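You operate a simulated robot arm through the tools that you are given. There is no shell and no other tool.

Carry out the task below with a simulated robot arm. There is one attempt and no reset: what you move stays moved.

TASK
Clear the jammed moulder: seeded dough back on the board, plain dough through.
Fine: press stop before you reach in; shut the guard to run it; stop it at the end.

Only the result counts: the job must be done as asked and must still hold three seconds after the hand-in. Knocking over, shifting, dropping, spilling or breaking anything else fails it.

THE ROBOT
A 7-joint arm with a four-finger gripper, fixed in place. Base frame: the origin is on the floor under the middle of its stand, x ahead of it, y to its left, z up; the work surface is at about z = 1225. Lengths are in mm, angles in rad, forces in N, time in s.
It reaches about 1223 mm from its shoulder. Its first joint turns from -1.204 to 3.002 rad. Payload 3.67 kg.
The tool frame sits at the grasp point between the pads (the TCP): z along the fingers, y along the line on which they close. The tips reach 28 mm beyond it. The gripper opens to 112 mm; its body begins 73 mm behind the TCP.
Orientation is that of the tool frame in the base frame, as a unit quaternion [x, y, z, w]. With the fingers straight down and closing along the base's y, the tool's x points along the base's -x, its y along +y and its z along -z.

THE INTERFACE
- The arm moves only by the tool move_arm. Its arguments are lists of equal length, an entry for each row: "travel": the shift along the base's x, y, z in units of 40 mm (1.0 is 40 mm), a list of three; "rotation": the turn, a rotation vector about the base's x, y, z in units of 6 degrees (1.0 is 6 degrees), a list of three; "fingers": the gripper command, from -1 (fully open) to 1 (shut), values between in proportion. In form: {"travel": [[dx, dy, dz], ...], "rotation": [[rx, ry, rz], ...], "fingers": [fingers, ...]}. A call has 1 to 20 rows; each row shifts and turns the commanded pose from where the row before left it. A call with a number of a shift or a turn outside -1 to 1 is refused whole. A row lasts 0.2 s, in which the tool goes at most 50 mm and 0.15 rad; a call with a longer step from one row to the next is refused whole, and so is a gripper value outside its range. A pose out of reach is approached as far as the arm can. The call stops where the force on the tool passes 90 N (or 10 N more than at its start, if that is more) or the arm is blocked; 0.2 s more then pass. The fingers move at their own pace (about 102.5 mm/s each) and stop on an object; they squeeze with about 23 N. The grip force told is the motor's: it shows also when the fingers shut on nothing. Time passes only in rows, and 0.2 s behind the last, so rows that do not move let the fingers close. It gives the time, the measured TCP pose, the force on the tool (base axes), the opening and the grip force at its end, in the units of the frame above (readings bear some noise), with the torque about the TCP (base axes, N m) and any sound that the robot's microphone picked up.
- Cameras (640 x 400 px; columns grow to the right, rows downward): "scene" is fixed at [50.1, -498.2, 1828.8]; the picture's right is [-0.32, -0.95, 0.00], its down [-0.63, 0.21, -0.75] and it looks along [0.71, -0.24, -0.67] (base axes); focal length 222 px, centre (320, 200). "wrist" rides on the gripper at [60, -18, -104] in the tool frame; the picture's right is [0.29, 0.96, 0.00], its down [-0.80, 0.24, -0.55] and it looks along [-0.53, 0.16, 0.83] (tool axes); focal length 234 px, centre (320, 200). There is no depth. A picture from a camera that has moved, and an enlarged one, comes with that camera's place and axes in the base frame and with its lens.
- camera(camera): a new picture of that camera. No time passes.
- lift_body(by): slides the trunk up (or, below 0, down) by that many mm; the arm rides with it, the base frame stays. It gives what a move gives, with no picture.
- enlarge(camera, box): a new picture of the part [left, top, right, bottom] of that camera's present view, enlarged. No time passes.
- finish_job(): hands the job in; it is judged then, once.

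Nothing tells you positions but the pictures and the camera data. Unless the task says otherwise, let go and move clear before handing in.

The tools are called after "Request:" as a command line: name --argument value ..., lists and objects as JSON in quotes. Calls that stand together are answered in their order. move_arm: Moves the arm, as the interface text tells. Its arguments: {"type":"object","properties":{"travel":{"type":"array","items":{"type":"array","items":{"type":"number"}}},"rotation":{"type":"array","items":{"type":"array","items":{"type":"number"}}},"fingers":{"type":"array","items":{"type":"number"}}},"required":["travel","rotation","fingers"]} The other tools are called the same way: lift_body (by) moves the trunk up or down; camera (camera) takes a picture; enlarge (camera, box) takes an enlarged picture of a part of a camera's view; finish_job () hands the job in.

At the start:

```text
time: 0.0
ee_pos: [633.2, -611.6, 1645.2]
orientation: [0.001, 1.0, 0.0, 0.0]
contact_force: [0.3, -0.5, -0.2]
wrist_torque: [0.0, 0.0, 0.01]
width: 112.1
grip_force: 0.0
trunk travel left (down, up): [-775.0, 65.0]
```

scene: 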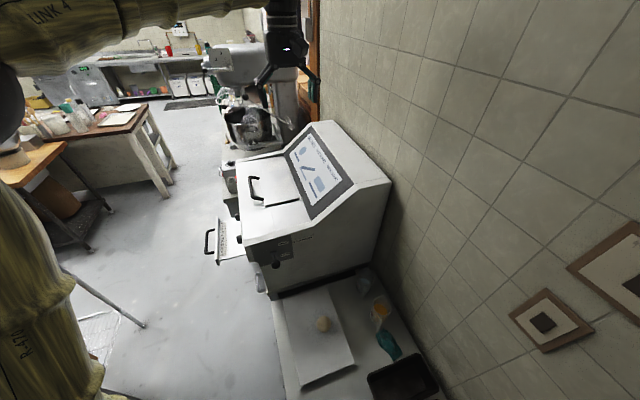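
wrist: 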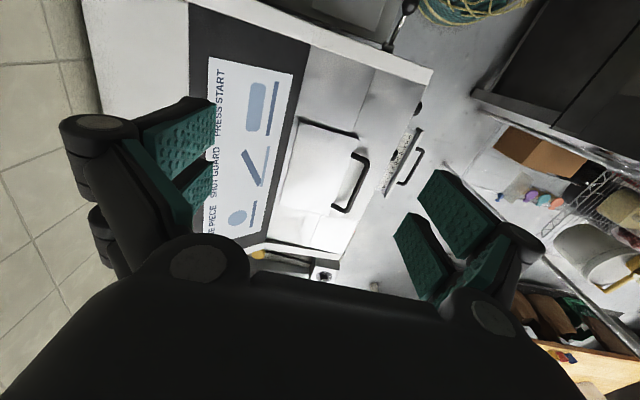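

I see a moulder machine with a sloped front, a guard with a handle, a lower drawer/tray handle, and buttons on its side; a board with a dough piece sits to the right. I'll enlarge the views to understand the machine before moving.

Request:
enlarge --camera "scene" --box '[190, 110, 400, 300]'

Request:
enlarge --camera "scene" --box '[250, 250, 450, 400]'

Request:
enlarge --camera "scene" --box '[235, 215, 315, 285]'

Request:
enlarge --camera "wrist" --box '[180, 0, 460, 290]'

```text
2.11 times, centred on (295, 205) of scene
camera zoom: at [50.1, -498.2, 1828.8], right [-0.32, -0.95, 0.0], down [-0.63, 0.21, -0.75], along [0.71, -0.24, -0.67], focal length 467 px, centre (373, 190)
```

zoom: 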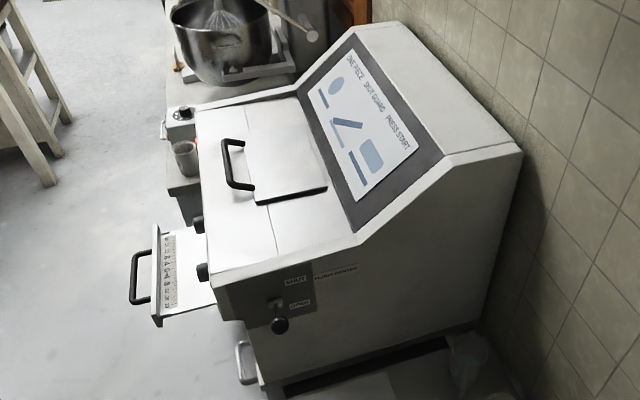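

```text
2.67 times, centred on (350, 325) of scene
camera zoom: at [50.1, -498.2, 1828.8], right [-0.32, -0.95, 0.0], down [-0.63, 0.21, -0.75], along [0.71, -0.24, -0.67], focal length 592 px, centre (240, -133)
```

zoom: 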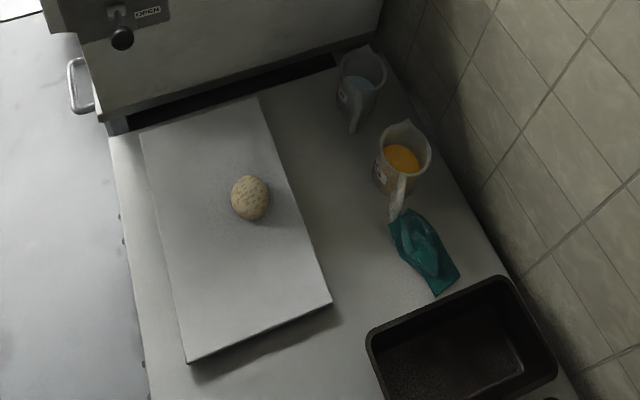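

```text
5.71 times, centred on (275, 250) of scene
camera zoom: at [50.1, -498.2, 1828.8], right [-0.32, -0.95, 0.0], down [-0.63, 0.21, -0.75], along [0.71, -0.24, -0.67], focal length 1269 px, centre (577, -86)
```

zoom: 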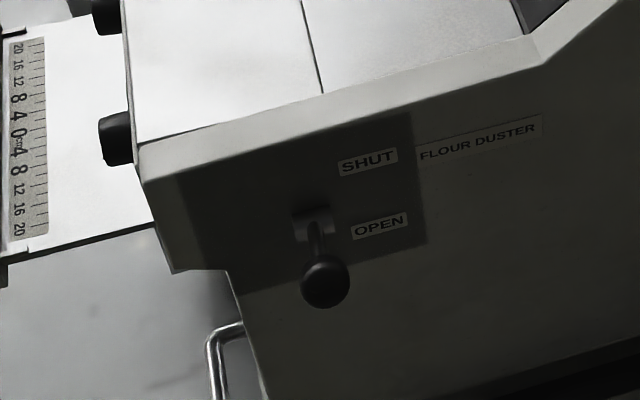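

```text
1.38 times, centred on (320, 145) of wrist
camera zoom: at [574.7, -629.7, 1749.1], right [-0.29, 0.96, 0.0], down [0.8, 0.24, 0.55], along [0.53, 0.16, -0.83], focal length 323 px, centre (320, 276)
```

zoom: 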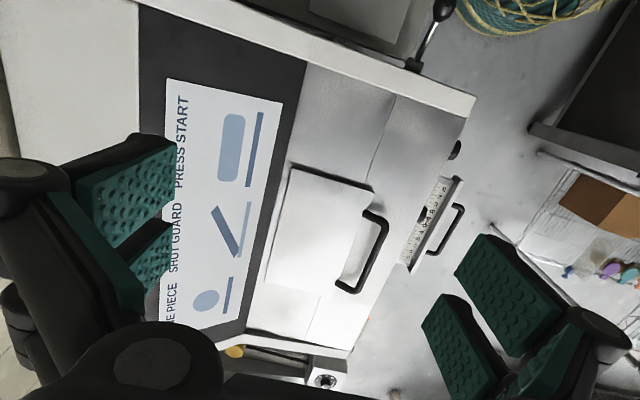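

The machine's front faces +y, with the guard handle near (815,-464,1253) and the tray handle near (825,-210,993). I'll move the hand back and left at a safe height to get a better look at the front controls.

Request:
move_arm --travel '[[-0.5, 1, 0], [-0.5, 1, 0], [-0.5, 1, 0], [-0.5, 1, 0], [-0.5, 1, 0], [-0.5, 1, 0]]' --rotation '[[0, 0, 0], [0, 0, 0], [0, 0, 0], [0, 0, 0], [0, 0, 0], [0, 0, 0]]' --fingers '[-1, -1, -1, -1, -1, -1]'

Request:
camera --camera "wrist"

Request:
camera --camera "scene"

```text
time: 1.6
ee_pos: [514.4, -411.8, 1633.0]
orientation: [0.007, 0.999, 0.052, 0.003]
contact_force: [0.1, 0.4, 0.8]
wrist_torque: [-0.01, 0.0, -0.02]
width: 112.0
grip_force: 0.1
out of reach, approached as far as the arm can: row 6
trunk travel left (down, up): [-775.0, 65.0]
stopped in row 6: the arm was blocked; the commanded pose is now the measured one
```

```text
taken
camera wrist: at [454.0, -439.6, 1733.3], right [-0.28, 0.96, 0.1], down [0.8, 0.17, 0.58], along [0.54, 0.24, -0.81], focal length 234 px, centre (320, 200)
```

wrist: 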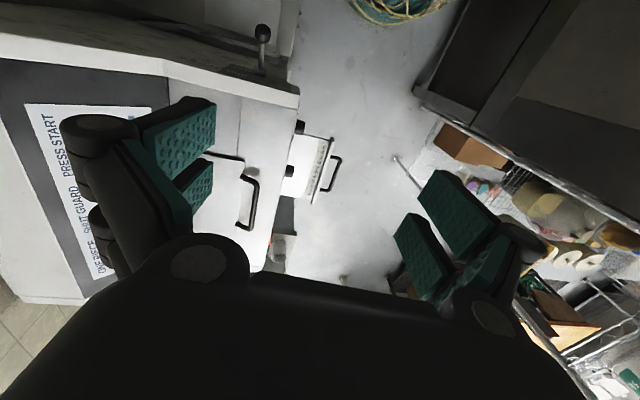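

```text
taken
```

scene: 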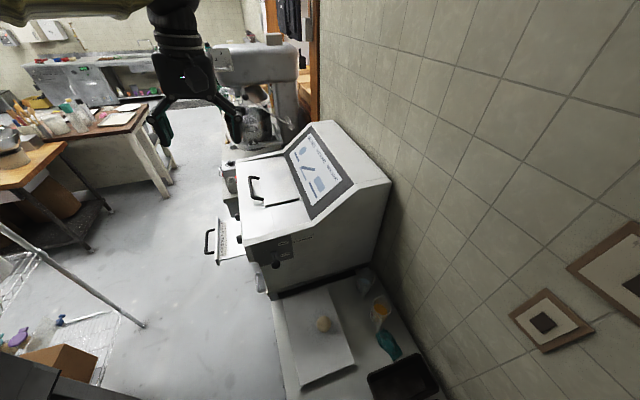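

The arm was near a limit there; I'll move forward above the floor area in front of the machine and yaw the hand so that the camera looks back at the machine's front.

Request:
move_arm --travel '[[0.6, 0, 0], [0.6, 0, 0], [0.6, 0.1, 0], [0.6, 0.2, 0], [0.6, 0.3, 0], [0.6, 0.3, 0], [0.6, 0.3, 0], [0.6, 0.3, 0], [0.6, 0.3, 0], [0.6, 0.3, 0], [0.5, 0.3, 0], [0.5, 0.3, 0], [0.2, 0.3, 0], [0, 0.3, 0], [0, 0.3, 0]]' --rotation '[[0, 0, -1], [0, 0, -1], [0, 0, -1], [0, 0, -1], [0, 0, -1], [0, 0, -1], [0, 0, -1], [0, 0, -1], [0, 0, -1], [0, 0, -1], [0, 0, -1], [0, 0, -1], [0, 0, -1], [0, 0, -1], [0, 0, -1]]' --fingers '[-1, -1, -1, -1, -1, -1, -1, -1, -1, -1, -1, -1, -1, -1, -1]'

Request:
camera --camera "wrist"

Request:
camera --camera "scene"

```text
time: 4.8
ee_pos: [802.1, -268.9, 1633.4]
orientation: [0.712, 0.7, 0.033, 0.037]
contact_force: [0.1, -0.9, 0.9]
wrist_torque: [-0.01, 0.0, 0.0]
width: 112.1
grip_force: 0.1
trunk travel left (down, up): [-775.0, 65.0]
```

```text
taken
camera wrist: at [775.0, -206.7, 1733.9], right [0.96, 0.27, 0.09], down [0.17, -0.8, 0.58], along [0.23, -0.54, -0.81], focal length 234 px, centre (320, 200)
```

wrist: 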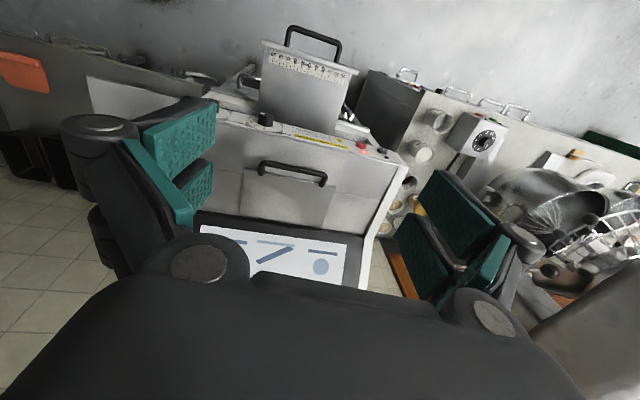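

```text
taken
```

scene: 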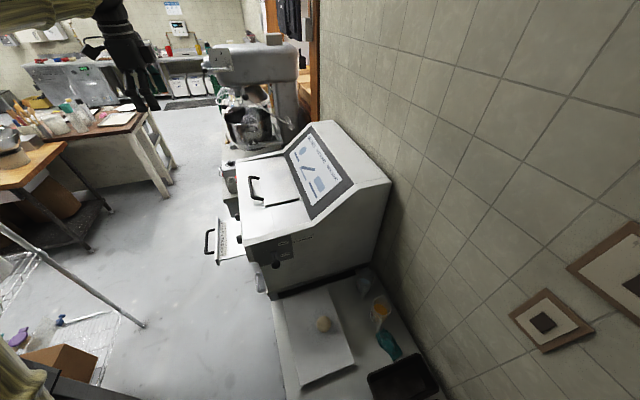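

Request:
enlarge --camera "wrist" --box '[210, 20, 430, 210]'

Request:
enlarge --camera "wrist" --box '[300, 100, 420, 180]'

Request:
enlarge --camera "wrist" --box '[200, 80, 320, 160]'

```text
2.11 times, centred on (320, 115) of wrist
camera zoom: at [775.0, -206.7, 1733.9], right [0.96, 0.27, 0.09], down [0.17, -0.8, 0.58], along [0.23, -0.54, -0.81], focal length 493 px, centre (320, 379)
```

zoom: 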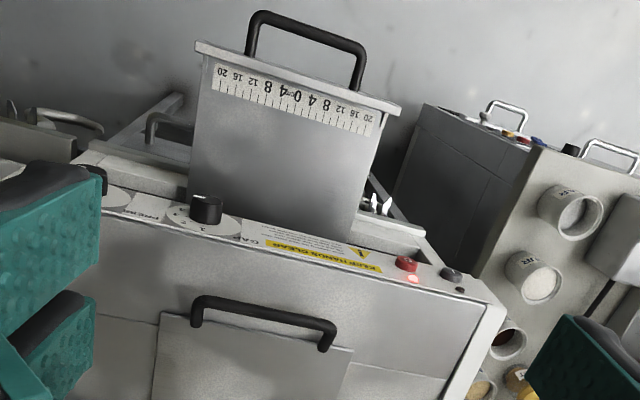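

```text
5.00 times, centred on (360, 140) of wrist
camera zoom: at [775.0, -206.7, 1733.9], right [0.96, 0.27, 0.09], down [0.17, -0.8, 0.58], along [0.23, -0.54, -0.81], focal length 1171 px, centre (120, 500)
```

zoom: 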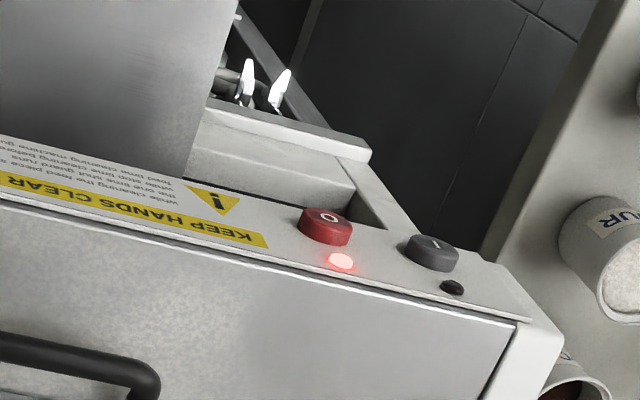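

```text
5.00 times, centred on (260, 120) of wrist
camera zoom: at [775.0, -206.7, 1733.9], right [0.96, 0.27, 0.09], down [0.17, -0.8, 0.58], along [0.23, -0.54, -0.81], focal length 1171 px, centre (620, 600)
```

zoom: 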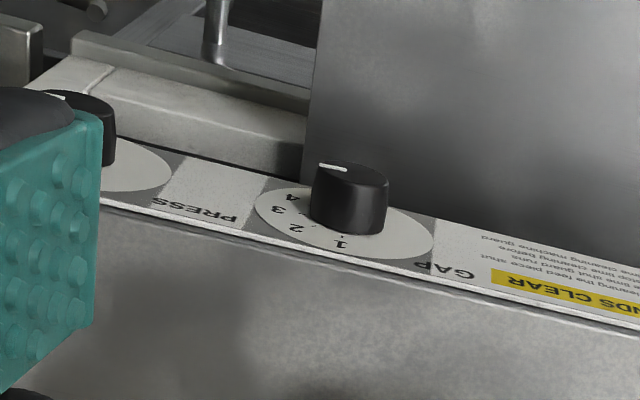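

The front strip carries PRESS and GAP knobs, a red "O" stop button with a lit red lamp, and a grey "I" start button with a dark lamp. I'll back off in +y and lower the trunk for a level view of the front and of the chute.

Request:
move_arm --travel '[[0, 1, 0], [0, 1, 0], [0, 1, 0], [0, 1, 0], [0, 1, 0]]' --rotation '[[0, 0, 0], [0, 0, 0], [0, 0, 0], [0, 0, 0], [0, 0, 0]]' --fingers '[-1, -1, -1, -1, -1]'

Request:
lift_body --by -250

Request:
camera --camera "wrist"

Request:
camera --camera "scene"

```text
time: 6.2
ee_pos: [805.9, -95.1, 1633.0]
orientation: [0.719, 0.693, 0.043, 0.024]
contact_force: [-0.3, -0.8, 1.1]
wrist_torque: [0.01, -0.02, 0.0]
width: 112.1
grip_force: 0.0
trunk travel left (down, up): [-775.0, 65.0]
stopped in row 5: the arm was blocked; the commanded pose is now the measured one
```

```text
time: 8.8
ee_pos: [808.5, -95.3, 1382.3]
orientation: [0.719, 0.693, 0.042, 0.023]
contact_force: [0.4, 0.3, -0.7]
wrist_torque: [0.02, -0.01, 0.03]
width: 112.1
grip_force: 0.0
trunk travel left (down, up): [-525.0, 315.0]
```

```text
taken
camera wrist: at [781.9, -36.4, 1484.7], right [0.96, 0.25, 0.1], down [0.16, -0.82, 0.55], along [0.22, -0.52, -0.83], focal length 234 px, centre (320, 200)
```

wrist: 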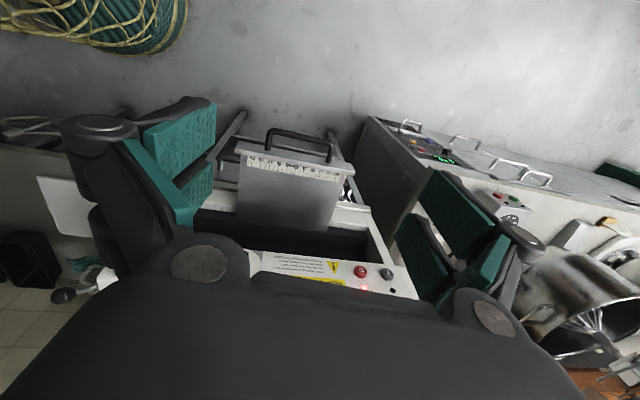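

```text
taken
```

scene: 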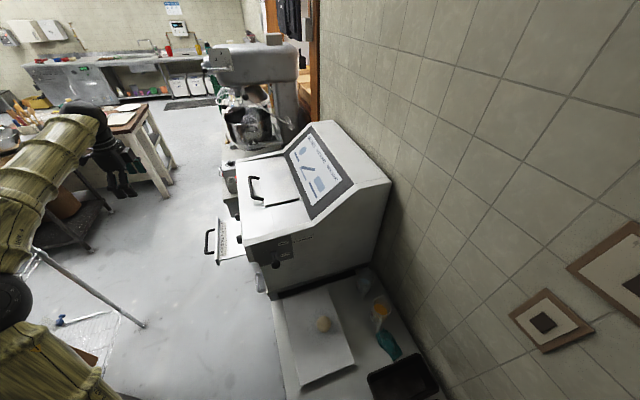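

Request:
enlarge --camera "wrist" --box '[190, 110, 430, 300]'

Request:
enlarge --camera "wrist" --box '[300, 240, 420, 300]'

```text
2.11 times, centred on (310, 205) of wrist
camera zoom: at [781.9, -36.4, 1484.7], right [0.96, 0.25, 0.1], down [0.16, -0.82, 0.55], along [0.22, -0.52, -0.83], focal length 493 px, centre (341, 190)
```

zoom: 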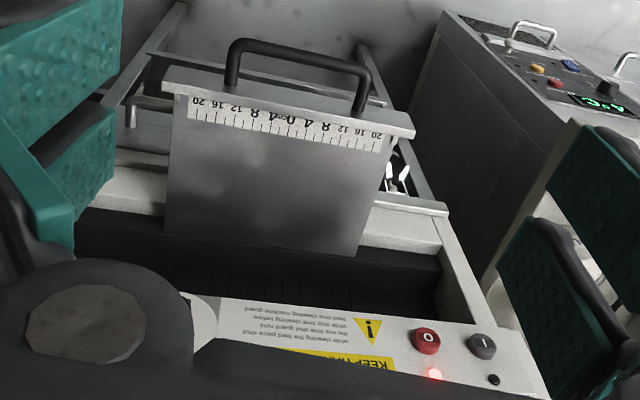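

```text
5.33 times, centred on (360, 270) of wrist
camera zoom: at [781.9, -36.4, 1484.7], right [0.96, 0.25, 0.1], down [0.16, -0.82, 0.55], along [0.22, -0.52, -0.83], focal length 1249 px, centre (107, -173)
```

zoom: 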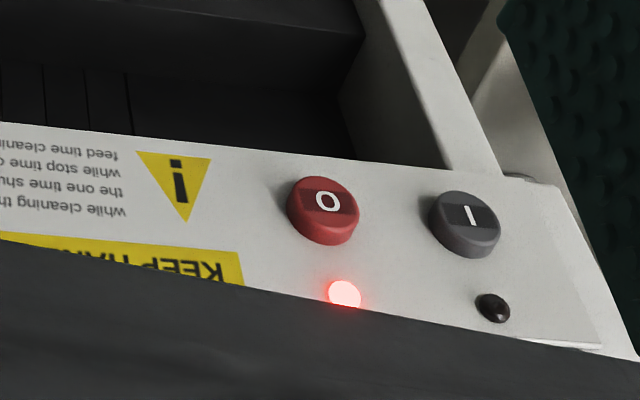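

Request:
move_arm --travel '[[0.2, -1, 0], [0.2, -1, 0], [0.2, -1, 0], [0.2, -1, 0], [0, -0.8, 0]]' --rotation '[[0, 0, 0], [0, 0, 0], [0, 0, 0], [0, 0, 0], [0, 0, 0]]' --fingers '[-1, -1, -1, -1, -1]'

Request:
camera --camera "wrist"

Request:
enlarge --camera "wrist" --box '[200, 60, 430, 260]'

```text
time: 10.0
ee_pos: [839.7, -287.0, 1382.2]
orientation: [0.719, 0.694, 0.041, 0.024]
contact_force: [0.4, -1.1, -0.3]
wrist_torque: [0.03, 0.0, 0.01]
width: 111.8
grip_force: 0.1
trunk travel left (down, up): [-525.0, 315.0]
```

```text
taken
camera wrist: at [814.5, -228.2, 1483.8], right [0.96, 0.25, 0.1], down [0.16, -0.82, 0.55], along [0.22, -0.52, -0.83], focal length 234 px, centre (320, 200)
```

wrist: 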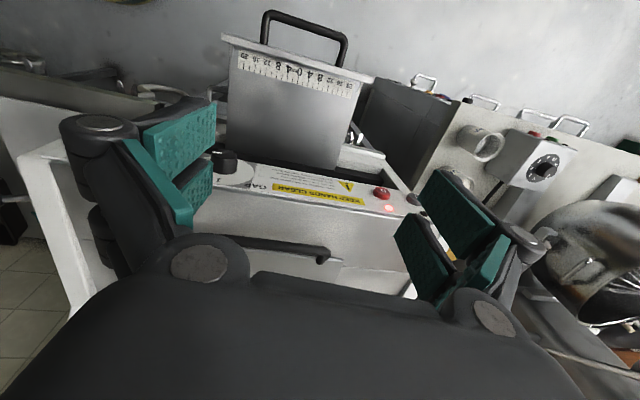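

```text
2.00 times, centred on (315, 160) of wrist
camera zoom: at [814.5, -228.2, 1483.8], right [0.96, 0.25, 0.1], down [0.16, -0.82, 0.55], along [0.22, -0.52, -0.83], focal length 468 px, centre (330, 280)
```

zoom: 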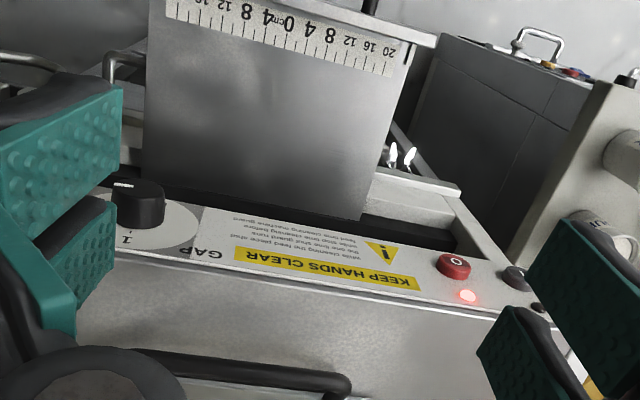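

The stop button is near (992,-391,1172) on a strip sloped at about 45°. I'll close the fingers, tilt the hand to face that strip squarely and stand off for a check picture.

Request:
move_arm --travel '[[0.4, 0, 0], [0.4, 0, 0], [0.4, 0, 0], [0.4, 0, 0], [0.4, 0, 0], [0.4, 0, 0], [0.4, 0, 0], [0.4, 0, 0], [0.4, 0, 0], [0.2, 0, 0]]' --rotation '[[0, 0.88, 0.31], [-0.965, 0, 0], [-0.965, 0, 0], [-0.965, 0, 0], [-0.965, 0, 0], [-0.965, 0, 0], [-0.965, 0, 0], [-0.965, 0, 0], [-0.965, 0, 0], [0, 0, 0]]' --fingers '[1, 1, 1, 1, 1, 1, 1, 1, 1, 1]'

Request:
camera --camera "wrist"

Request:
camera --camera "scene"

```text
time: 12.2
ee_pos: [952.9, -279.9, 1373.8]
orientation: [0.655, 0.651, -0.271, 0.27]
contact_force: [0.1, -1.7, -1.2]
wrist_torque: [0.02, 0.03, -0.03]
width: 0.0
grip_force: 22.9
out of reach, approached as far as the arm can: row 7, 9
trunk travel left (down, up): [-525.0, 315.0]
```

```text
taken
camera wrist: at [936.4, -164.1, 1405.5], right [0.96, 0.2, -0.2], down [0.24, -0.17, 0.96], along [0.16, -0.96, -0.21], focal length 234 px, centre (320, 200)
```

wrist: 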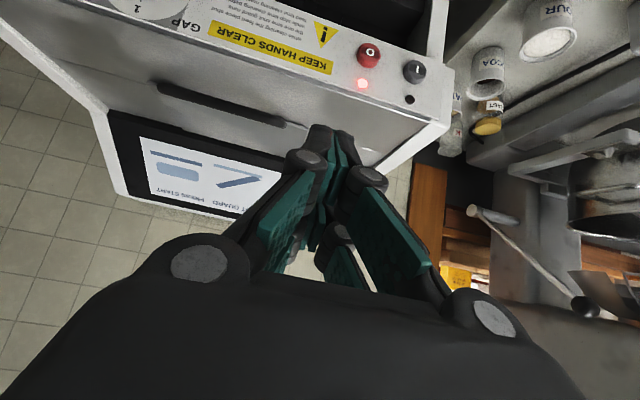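

```text
taken
```

scene: 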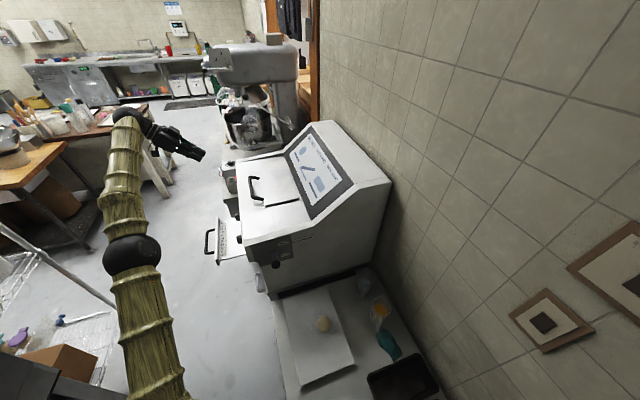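

Request:
lift_body --by -100

Request:
move_arm --travel '[[0.5, 0, 0], [0.5, 0, 0]]' --rotation '[[0, 0, 0], [0, 0, 0]]' --fingers '[1, 1]'

Request:
camera --camera "wrist"

```text
time: 13.5
ee_pos: [952.9, -277.3, 1276.2]
orientation: [0.654, 0.653, -0.269, 0.272]
contact_force: [0.9, 0.5, -0.4]
wrist_torque: [0.02, 0.07, -0.01]
width: 0.0
grip_force: 23.2
trunk travel left (down, up): [-425.0, 415.0]
```

```text
time: 14.1
ee_pos: [964.4, -279.5, 1262.6]
orientation: [0.654, 0.653, -0.27, 0.271]
contact_force: [-0.1, -0.5, -0.2]
wrist_torque: [-0.02, 0.02, -0.03]
width: 0.0
grip_force: 22.6
out of reach, approached as far as the arm can: row 1, 2
trunk travel left (down, up): [-425.0, 415.0]
```

```text
taken
camera wrist: at [947.3, -163.5, 1292.7], right [0.96, 0.2, -0.2], down [0.24, -0.17, 0.96], along [0.16, -0.96, -0.21], focal length 234 px, centre (320, 200)
```

wrist: 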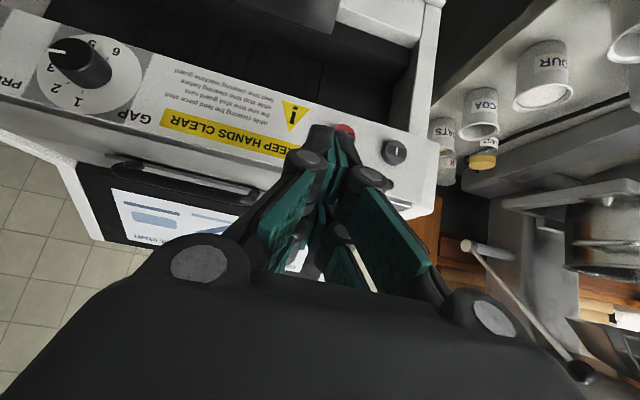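

Request:
camera --camera "scene"

```text
taken
```

scene: 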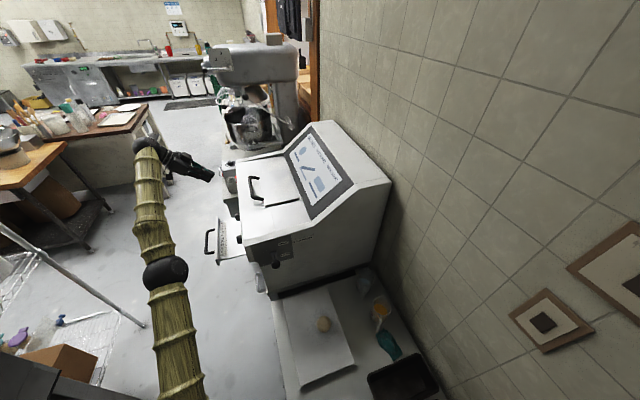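

The arm is near full stretch because the trunk is low relative to the hand. I'll raise the trunk and bring the hand down relative to it to regain reach.

Request:
lift_body --by 250

Request:
move_arm --travel '[[0, 0, -1], [0, 0, -1], [0, 0, -1], [0, 0, -1], [0.3, 0, -1], [0.4, 0, -1]]' --rotation '[[0, 0, 0], [0, 0, 0], [0, 0, 0], [0, 0, 0], [0, 0, 0], [0, 0, 0]]' --fingers '[1, 1, 1, 1, 1, 1]'

Request:
camera --camera "wrist"

Request:
camera --camera "scene"

```text
time: 16.7
ee_pos: [964.2, -279.3, 1512.3]
orientation: [0.655, 0.652, -0.27, 0.271]
contact_force: [0.4, 0.6, -0.2]
wrist_torque: [0.01, -0.01, -0.02]
width: 0.0
grip_force: 22.3
trunk travel left (down, up): [-675.0, 165.0]
```

```text
time: 18.1
ee_pos: [994.4, -281.5, 1270.8]
orientation: [0.655, 0.652, -0.271, 0.271]
contact_force: [0.9, 0.2, -0.2]
wrist_torque: [-0.02, -0.01, -0.04]
width: 0.0
grip_force: 22.8
trunk travel left (down, up): [-675.0, 165.0]
```

```text
taken
camera wrist: at [976.6, -164.8, 1302.5], right [0.96, 0.2, -0.2], down [0.24, -0.17, 0.96], along [0.16, -0.96, -0.21], focal length 234 px, centre (320, 200)
```

wrist: 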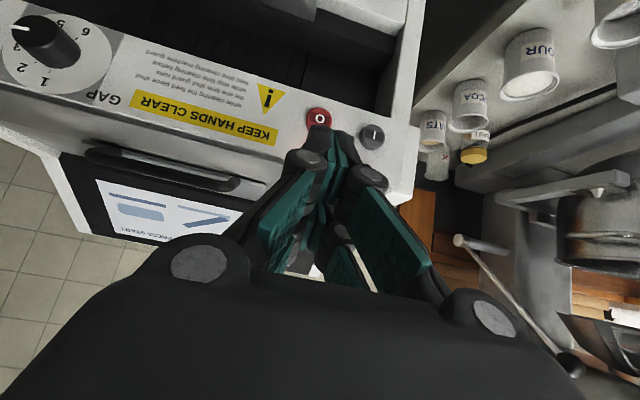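

```text
taken
```

scene: 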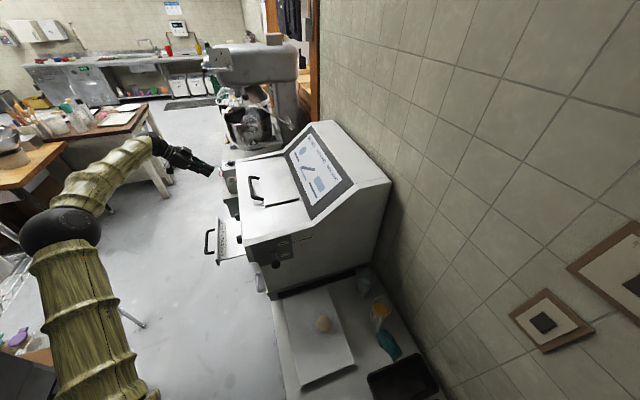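

Request:
move_arm --travel '[[0, -0.5, -0.5], [0, -0.5, -0.5], [0, -0.5, -0.5]]' --rotation '[[0, 0, 0], [0, 0, 0], [0, 0, 0]]' --fingers '[1, 1, 1]'

Request:
camera --camera "wrist"

Request:
enlarge --camera "wrist" --box '[240, 60, 420, 210]'

```text
time: 18.9
ee_pos: [994.4, -338.4, 1211.8]
orientation: [0.654, 0.653, -0.269, 0.272]
contact_force: [-0.1, 0.2, 0.8]
wrist_torque: [0.01, -0.03, -0.02]
width: 0.0
grip_force: 23.3
trunk travel left (down, up): [-675.0, 165.0]
```

```text
taken
camera wrist: at [976.1, -223.9, 1242.6], right [0.96, 0.2, -0.2], down [0.24, -0.17, 0.96], along [0.16, -0.96, -0.21], focal length 234 px, centre (320, 200)
```

wrist: 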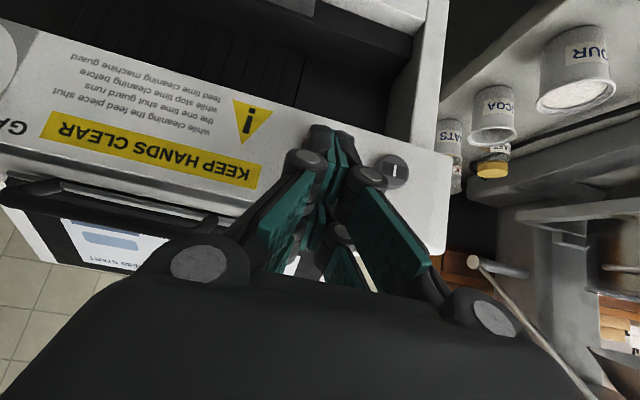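

```text
2.67 times, centred on (330, 135) of wrist
camera zoom: at [976.1, -223.9, 1242.6], right [0.96, 0.2, -0.2], down [0.24, -0.17, 0.96], along [0.16, -0.96, -0.21], focal length 624 px, centre (293, 373)
```

zoom: 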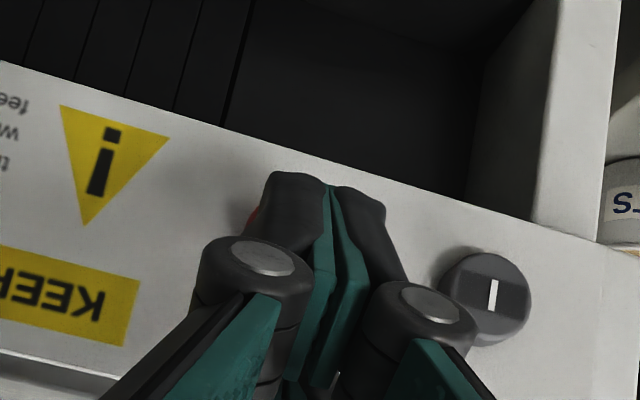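

Request:
move_arm --travel '[[-0.05, -0.4, -0.4], [0, -0.07, -0.07], [0, -0.07, -0.07], [0, -0.07, -0.07]]' --rotation '[[0, 0, 0], [0, 0, 0], [0, 0, 0], [0, 0, 0]]' --fingers '[1, 1, 1, 1]'

Request:
enlarge --camera "wrist" --box '[240, 60, 420, 210]'

```text
time: 19.9
ee_pos: [990.5, -360.7, 1189.7]
orientation: [0.654, 0.652, -0.269, 0.273]
contact_force: [0.9, 7.2, 7.1]
wrist_torque: [-0.17, -0.02, 0.02]
width: 0.0
grip_force: 35.9
trunk travel left (down, up): [-675.0, 165.0]
```

```text
2.67 times, centred on (330, 135) of wrist
camera zoom: at [972.2, -245.6, 1220.6], right [0.96, 0.2, -0.2], down [0.24, -0.17, 0.96], along [0.16, -0.96, -0.21], focal length 624 px, centre (293, 373)
```

zoom: 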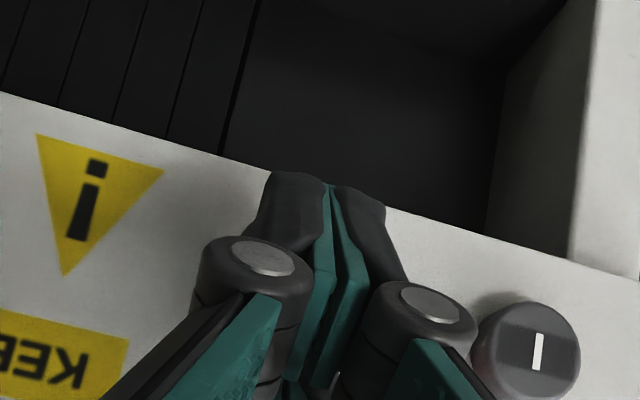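

Contact has been made with about 10 N; I'll press on a few millimetres more.

Request:
move_arm --travel '[[0, -0.06, -0.06], [0, -0.06, -0.06], [0, 0, 0]]' --rotation '[[0, 0, 0], [0, 0, 0], [0, 0, 0]]' --fingers '[1, 1, 1]'

```text
time: 20.7
ee_pos: [989.7, -361.8, 1188.7]
orientation: [0.653, 0.652, -0.27, 0.275]
contact_force: [7.7, 36.3, 24.3]
wrist_torque: [-0.76, -0.05, 0.27]
width: 0.0
grip_force: 35.9
trunk travel left (down, up): [-675.0, 165.0]
heard: click
```

A click was heard, so stop registered. I'll back off along the approach and look at the lamps.

Request:
move_arm --travel '[[0, 0.4, 0.4], [0, 0.6, 0.6], [0, 0.7, 0.7], [0, 0.7, 0.7]]' --rotation '[[0, 0, 0], [0, 0, 0], [0, 0, 0], [0, 0, 0]]' --fingers '[1, 1, 1, 1]'

Request:
camera --camera "wrist"

```text
time: 21.7
ee_pos: [989.0, -269.5, 1283.9]
orientation: [0.654, 0.652, -0.27, 0.272]
contact_force: [0.2, 1.2, 0.4]
wrist_torque: [-0.03, -0.01, 0.0]
width: 0.0
grip_force: 35.6
trunk travel left (down, up): [-675.0, 165.0]
```

```text
taken
camera wrist: at [971.8, -154.9, 1312.7], right [0.96, 0.2, -0.2], down [0.24, -0.17, 0.96], along [0.16, -0.96, -0.21], focal length 234 px, centre (320, 200)
```

wrist: 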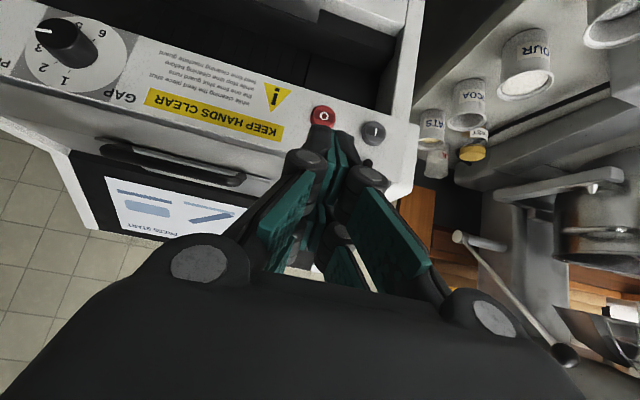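

Request:
move_arm --travel '[[-0.4, 0, 0.8], [-0.5, 0, 0.8], [-0.5, 0, 0.8], [-0.5, 0, 0.8], [-0.5, 0, 0.8], [-0.5, 0, 0.8], [-0.5, 0, 0.8], [-0.5, 0, 0.8], [-0.5, 0, 0.8], [0, 0, 0.8]]' --rotation '[[0.6, 0, 0], [1, 0, 0], [1, 0, 0], [1, 0, 0], [1, 0, 0], [1, 0, 0], [1, 0, 0], [1, 0, 0], [0, 0, 0], [0, 0, 0]]' --fingers '[0, -1, -1, -1, -1, -1, -1, -1, -1, -1]'

Request:
camera --camera "wrist"

Request:
enlarge --camera "wrist" --box '[190, 80, 430, 280]'

```text
time: 23.9
ee_pos: [816.6, -275.0, 1598.4]
orientation: [0.708, 0.706, 0.003, -0.006]
contact_force: [-0.6, 0.2, -1.4]
wrist_torque: [0.02, 0.03, -0.04]
width: 112.1
grip_force: 0.0
trunk travel left (down, up): [-675.0, 165.0]
```

```text
taken
camera wrist: at [798.9, -215.8, 1702.0], right [0.96, 0.28, 0.0], down [0.24, -0.81, 0.54], along [0.16, -0.52, -0.84], focal length 234 px, centre (320, 200)
```

wrist: 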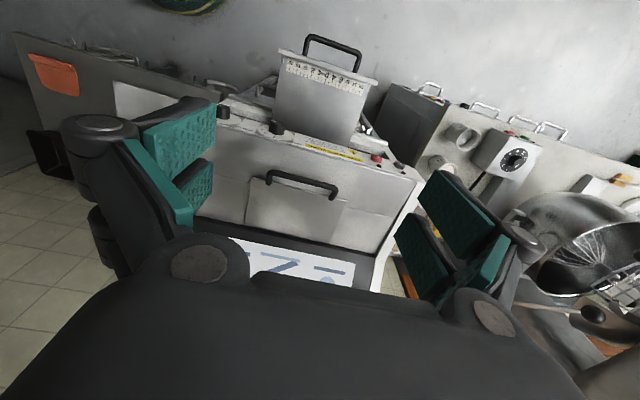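

```text
2.00 times, centred on (310, 180) of wrist
camera zoom: at [798.9, -215.8, 1702.0], right [0.96, 0.28, 0.0], down [0.24, -0.81, 0.54], along [0.16, -0.52, -0.84], focal length 468 px, centre (340, 240)
```

zoom: 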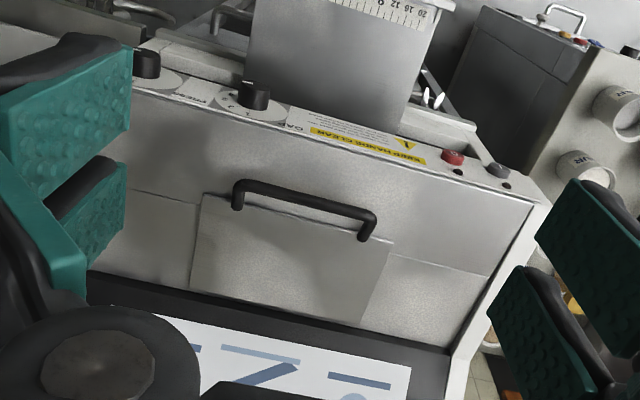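

Both lamps are now dark, so the machine is stopped. Next I'll study the guard and its handle closely to see how it opens.

Request:
enlarge --camera "scene" --box '[235, 140, 345, 220]'

Request:
enlarge --camera "wrist" --box '[225, 155, 365, 250]'

```text
5.00 times, centred on (290, 180) of scene
camera zoom: at [50.1, -498.2, 1828.8], right [-0.32, -0.95, 0.0], down [-0.63, 0.21, -0.75], along [0.71, -0.24, -0.67], focal length 1110 px, centre (470, 300)
```

zoom: 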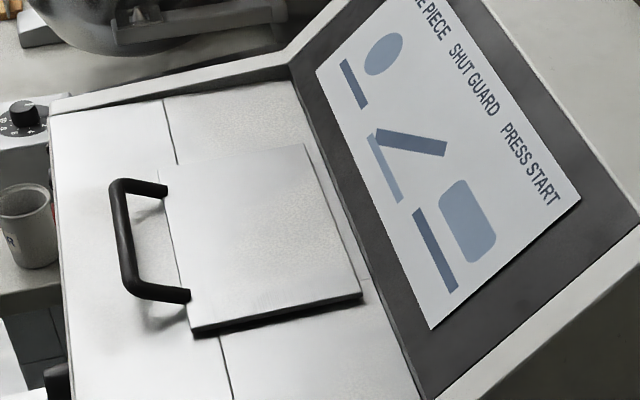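

```text
4.21 times, centred on (295, 202) of wrist
camera zoom: at [798.9, -215.8, 1702.0], right [0.96, 0.28, 0.0], down [0.24, -0.81, 0.54], along [0.16, -0.52, -0.84], focal length 986 px, centre (425, 190)
```

zoom: 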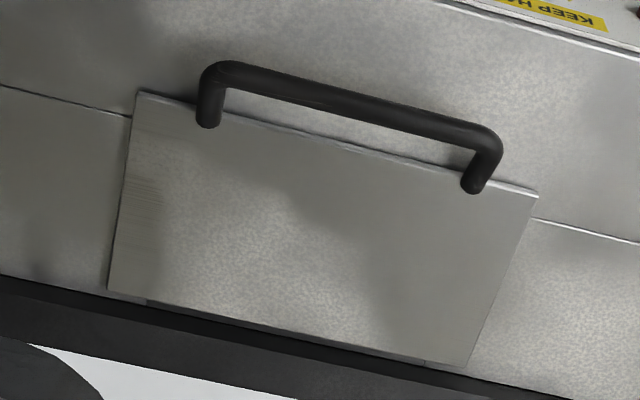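

The guard is a lid about 230 × 135 mm, hinged at its rear by the panel, with a bar handle centred near (831,-457,1249). I'll raise the trunk, yaw the hand so it closes along y, and come in above the handle.

Request:
lift_body --by 150

Request:
move_arm --travel '[[0, -0.2, -0.9], [0, -0.3, -0.9], [0, -0.3, -0.9], [0, -0.3, -0.9], [0, -0.3, -0.9], [0, -0.3, -0.9], [0, -0.3, -0.9], [0, -0.3, -0.9], [0, -0.3, 0], [0, -0.3, 0], [0, -0.3, 0], [0, -0.3, 0], [0, -0.3, 0], [0, -0.3, 0], [0, -0.3, 0]]' --rotation '[[0, 0, 1], [0, 0, 1], [0, 0, 1], [0, 0, 1], [0, 0, 1], [0, 0, 1], [0, 0, 1], [0, 0, 1], [0, 0, 1], [0, 0, 1], [0, 0, 1], [0, 0, 1], [0, 0, 1], [0, 0, 1], [0, 0, 1]]' --fingers '[-1, -1, -1, -1, -1, -1, -1, -1, -1, -1, -1, -1, -1, -1, -1]'

Request:
camera --camera "wrist"

Request:
camera --camera "scene"

```text
time: 25.6
ee_pos: [815.7, -272.6, 1750.0]
orientation: [0.708, 0.706, 0.004, -0.003]
contact_force: [0.3, 0.5, 0.6]
wrist_torque: [0.0, 0.04, 0.01]
width: 111.8
grip_force: 0.1
trunk travel left (down, up): [-825.0, 15.0]
```

```text
time: 28.8
ee_pos: [814.6, -449.2, 1461.5]
orientation: [0.001, 1.0, 0.001, -0.005]
contact_force: [-0.9, 0.2, -0.2]
wrist_torque: [0.01, 0.01, 0.0]
width: 112.0
grip_force: 0.1
trunk travel left (down, up): [-825.0, 15.0]
```

```text
taken
camera wrist: at [755.7, -468.4, 1565.1], right [-0.29, 0.96, 0.01], down [0.8, 0.24, 0.55], along [0.52, 0.16, -0.84], focal length 234 px, centre (320, 200)
```

wrist: 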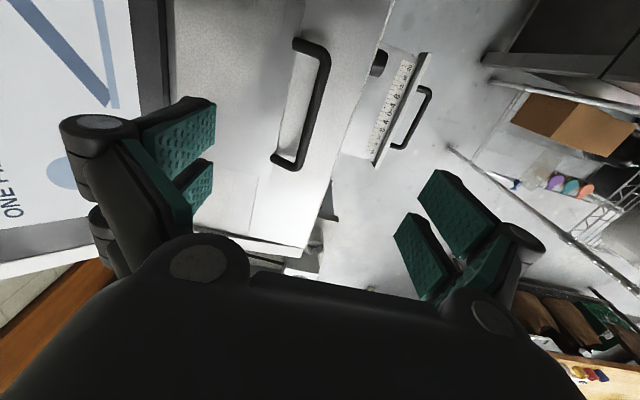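

```text
taken
```

scene: 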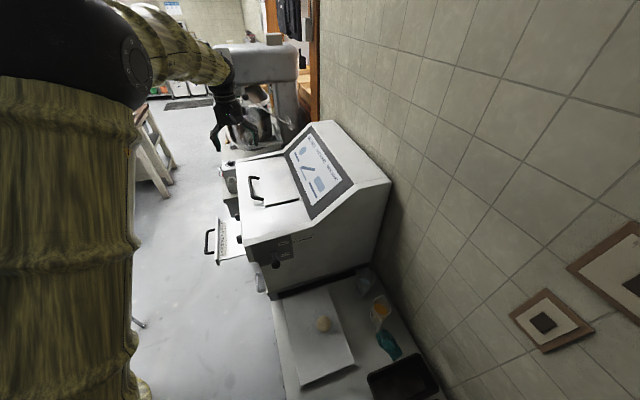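

Request:
move_arm --travel '[[0.2, -0.1, -0.8], [0.16, -0.1, -0.8], [0, 0, -0.8], [0, 0, -0.8], [0, 0, -0.8]]' --rotation '[[0, 0, 0], [0, 0, 0], [0, 0, 0], [0, 0, 0], [0, 0, 0]]' --fingers '[0.14, 0.14, 0.14, 0.14, 0.14]'

Request:
camera --camera "wrist"

Request:
enlarge --camera "scene" --box '[190, 100, 330, 220]'

```text
time: 30.0
ee_pos: [830.6, -458.8, 1302.4]
orientation: [0.002, 1.0, 0.001, -0.005]
contact_force: [0.2, 0.4, 0.2]
wrist_torque: [0.02, 0.02, -0.01]
width: 48.3
grip_force: 0.0
trunk travel left (down, up): [-825.0, 15.0]
```

```text
taken
camera wrist: at [771.5, -476.0, 1404.3], right [-0.28, 0.96, 0.0], down [0.8, 0.24, 0.55], along [0.52, 0.16, -0.84], focal length 234 px, centre (320, 200)
```

wrist: 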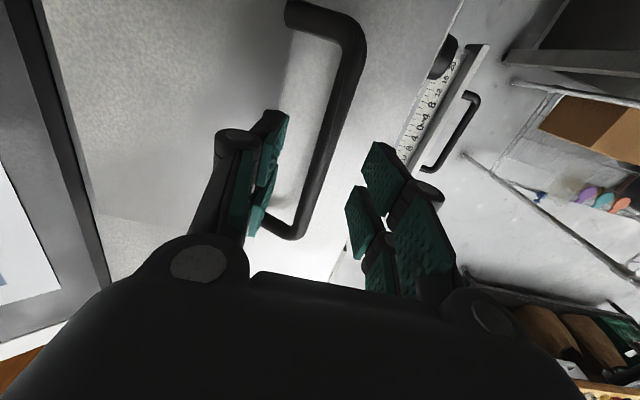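

```text
3.33 times, centred on (260, 160) of scene
camera zoom: at [50.1, -498.2, 1828.8], right [-0.32, -0.95, 0.0], down [-0.63, 0.21, -0.75], along [0.71, -0.24, -0.67], focal length 740 px, centre (520, 333)
```

zoom: 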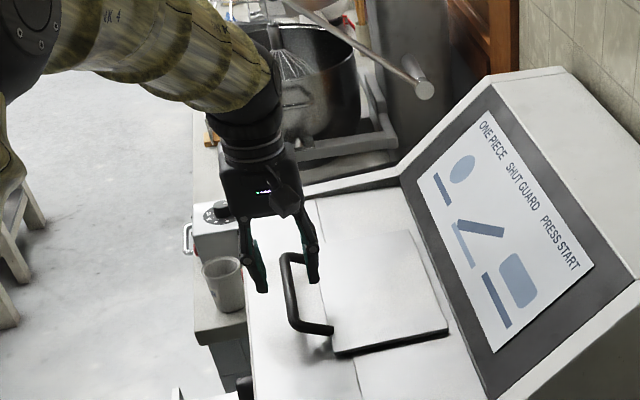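

Request:
move_arm --travel '[[0, 0.03, -0.5], [0, 0, -0.4], [0, 0, -0.25]]' --rotation '[[0, 0, 0], [0, 0, 0], [0, 0, 0]]' --fingers '[0.14, 0.14, 0.14]'

Request:
camera --camera "wrist"

Request:
enlarge --camera "scene" --box '[210, 120, 310, 210]'

```text
time: 30.8
ee_pos: [828.1, -454.3, 1255.7]
orientation: [0.001, 1.0, 0.0, -0.005]
contact_force: [0.2, -0.2, 0.2]
wrist_torque: [-0.01, -0.03, -0.02]
width: 48.1
grip_force: 0.0
trunk travel left (down, up): [-825.0, 15.0]
```

```text
taken
camera wrist: at [769.3, -473.0, 1359.5], right [-0.28, 0.96, 0.0], down [0.8, 0.24, 0.55], along [0.52, 0.16, -0.84], focal length 234 px, centre (320, 200)
```

wrist: 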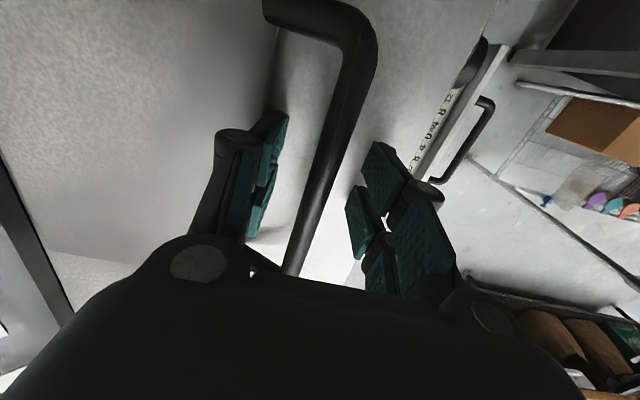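

```text
4.44 times, centred on (260, 165) of scene
camera zoom: at [50.1, -498.2, 1828.8], right [-0.32, -0.95, 0.0], down [-0.63, 0.21, -0.75], along [0.71, -0.24, -0.67], focal length 987 px, centre (587, 356)
```

zoom: 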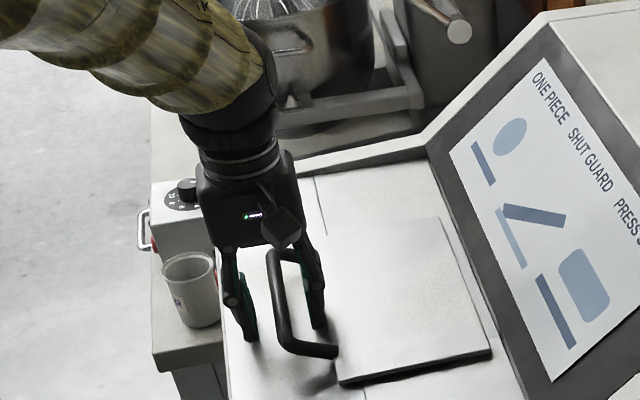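

Both pairs of fingers straddle the bar with clearance. I'll close on the bar and check the grip.

Request:
move_arm --travel '[[0, 0, 0], [0, 0, 0], [0, 0, 0]]' --rotation '[[0, 0, 0], [0, 0, 0], [0, 0, 0]]' --fingers '[1, 1, 1]'

Request:
camera --camera "wrist"

```text
time: 31.6
ee_pos: [827.6, -456.6, 1255.9]
orientation: [0.002, 1.0, 0.002, -0.006]
contact_force: [0.8, -3.1, -3.1]
wrist_torque: [0.0, -0.43, 1.72]
width: 12.7
grip_force: 44.9
trunk travel left (down, up): [-825.0, 15.0]
```

```text
taken
camera wrist: at [769.9, -474.5, 1358.7], right [-0.28, 0.96, 0.0], down [0.8, 0.24, 0.55], along [0.52, 0.16, -0.84], focal length 234 px, centre (320, 200)
```

wrist: 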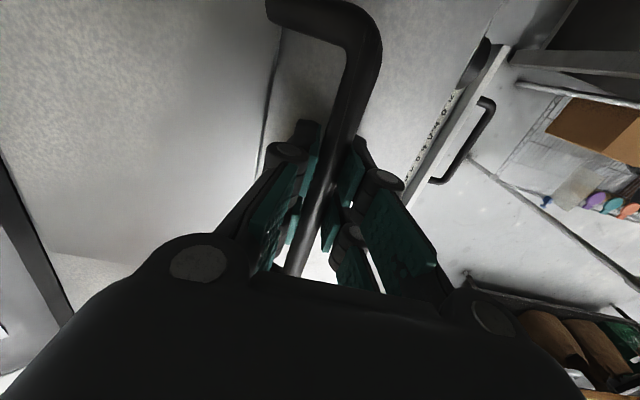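

The grip on the bar holds at 12.7 mm. I'll lift gently along the arc about the rear hinge, checking force after a few degrees.

Request:
move_arm --travel '[[0, 0, 0], [0, -0.058, 0.453], [0, -0.105, 0.445]]' --rotation '[[0, 0, 0.5], [0, 0, 0], [0, 0, 0]]' --fingers '[1, 1, 1]'

Request:
enlarge --camera "scene" --box '[190, 100, 350, 220]'

```text
time: 32.4
ee_pos: [828.3, -463.7, 1292.2]
orientation: [-0.023, 1.0, 0.0, -0.005]
contact_force: [-3.4, -2.6, -3.8]
wrist_torque: [0.05, 0.12, -2.21]
width: 14.3
grip_force: 45.3
trunk travel left (down, up): [-825.0, 15.0]
```

```text
3.33 times, centred on (270, 160) of scene
camera zoom: at [50.1, -498.2, 1828.8], right [-0.32, -0.95, 0.0], down [-0.63, 0.21, -0.75], along [0.71, -0.24, -0.67], focal length 740 px, centre (487, 333)
```

zoom: 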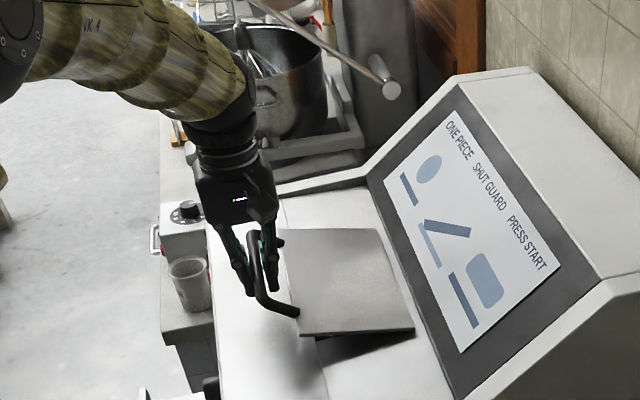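

The lid rises on its rear hinge as expected. I'll ease the yaw back a little and continue along the arc.

Request:
move_arm --travel '[[0, -0.153, 0.43], [0, -0.195, 0.413], [0, -0.235, 0.39], [0, -0.278, 0.365], [0, -0.313, 0.333], [0, -0.348, 0.298]]' --rotation '[[0, 0, -0.25], [0, 0, 0], [0, 0, 0], [0, 0, 0], [0, 0, 0], [0, 0, 0]]' --fingers '[1, 1, 1, 1, 1, 1]'

Request:
enlarge --camera "scene" --box '[190, 80, 350, 220]'

Request:
camera --camera "wrist"

```text
time: 33.8
ee_pos: [828.3, -524.8, 1380.7]
orientation: [-0.011, 1.0, 0.002, -0.005]
contact_force: [-10.3, -3.4, -9.1]
wrist_torque: [0.12, 0.41, -2.1]
width: 13.5
grip_force: 44.5
trunk travel left (down, up): [-825.0, 15.0]
```

```text
2.86 times, centred on (270, 150) of scene
camera zoom: at [50.1, -498.2, 1828.8], right [-0.32, -0.95, 0.0], down [-0.63, 0.21, -0.75], along [0.71, -0.24, -0.67], focal length 634 px, centre (463, 343)
```

zoom: 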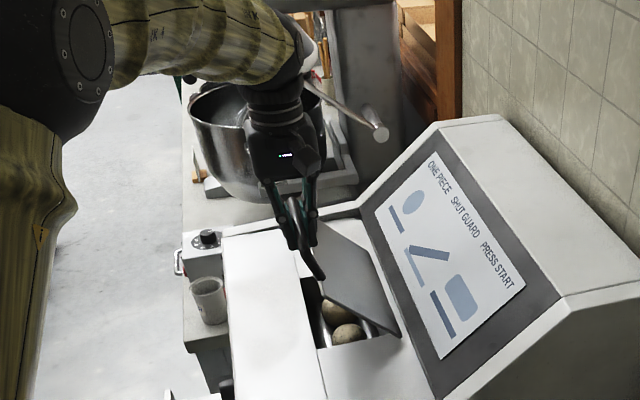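

```text
taken
camera wrist: at [770.4, -544.2, 1484.1], right [-0.31, 0.95, 0.01], down [0.8, 0.26, 0.55], along [0.52, 0.17, -0.84], focal length 234 px, centre (320, 200)
```

wrist: 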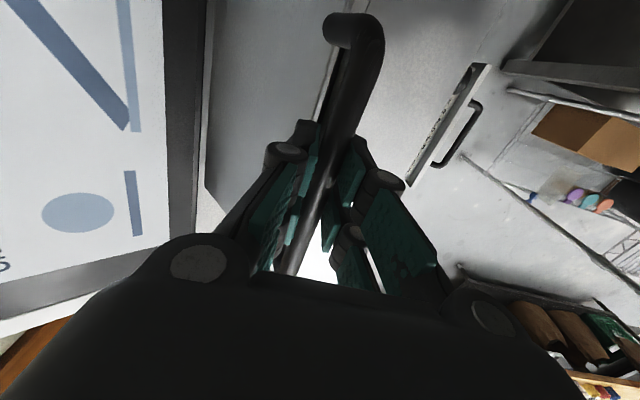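

Two dough pieces are visible in the opening. I'll continue opening the lid past vertical while trimming the small side load.

Request:
move_arm --travel '[[-0.06, -0.375, 0.26], [-0.02, -0.4, 0.218], [-0.02, -0.423, 0.178], [-0.02, -0.438, 0.13]]' --rotation '[[0, 0, -0.2], [0, 0, 0], [0, 0, 0], [0, 0, 0]]' --fingers '[1, 1, 1, 1]'

Request:
enlarge --camera "scene" --box '[190, 80, 350, 220]'

```text
time: 34.8
ee_pos: [827.0, -586.7, 1414.0]
orientation: [-0.001, 1.0, 0.001, -0.004]
contact_force: [25.7, 4.2, 9.8]
wrist_torque: [0.17, -0.76, -0.6]
width: 13.1
grip_force: 44.5
trunk travel left (down, up): [-825.0, 15.0]
```

```text
2.86 times, centred on (270, 150) of scene
camera zoom: at [50.1, -498.2, 1828.8], right [-0.32, -0.95, 0.0], down [-0.63, 0.21, -0.75], along [0.71, -0.24, -0.67], focal length 634 px, centre (463, 343)
```

zoom: 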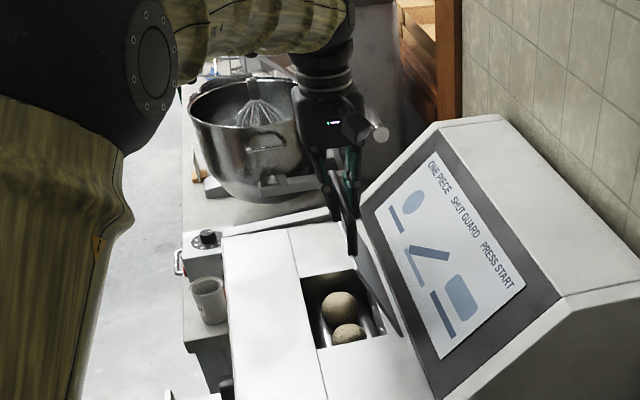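

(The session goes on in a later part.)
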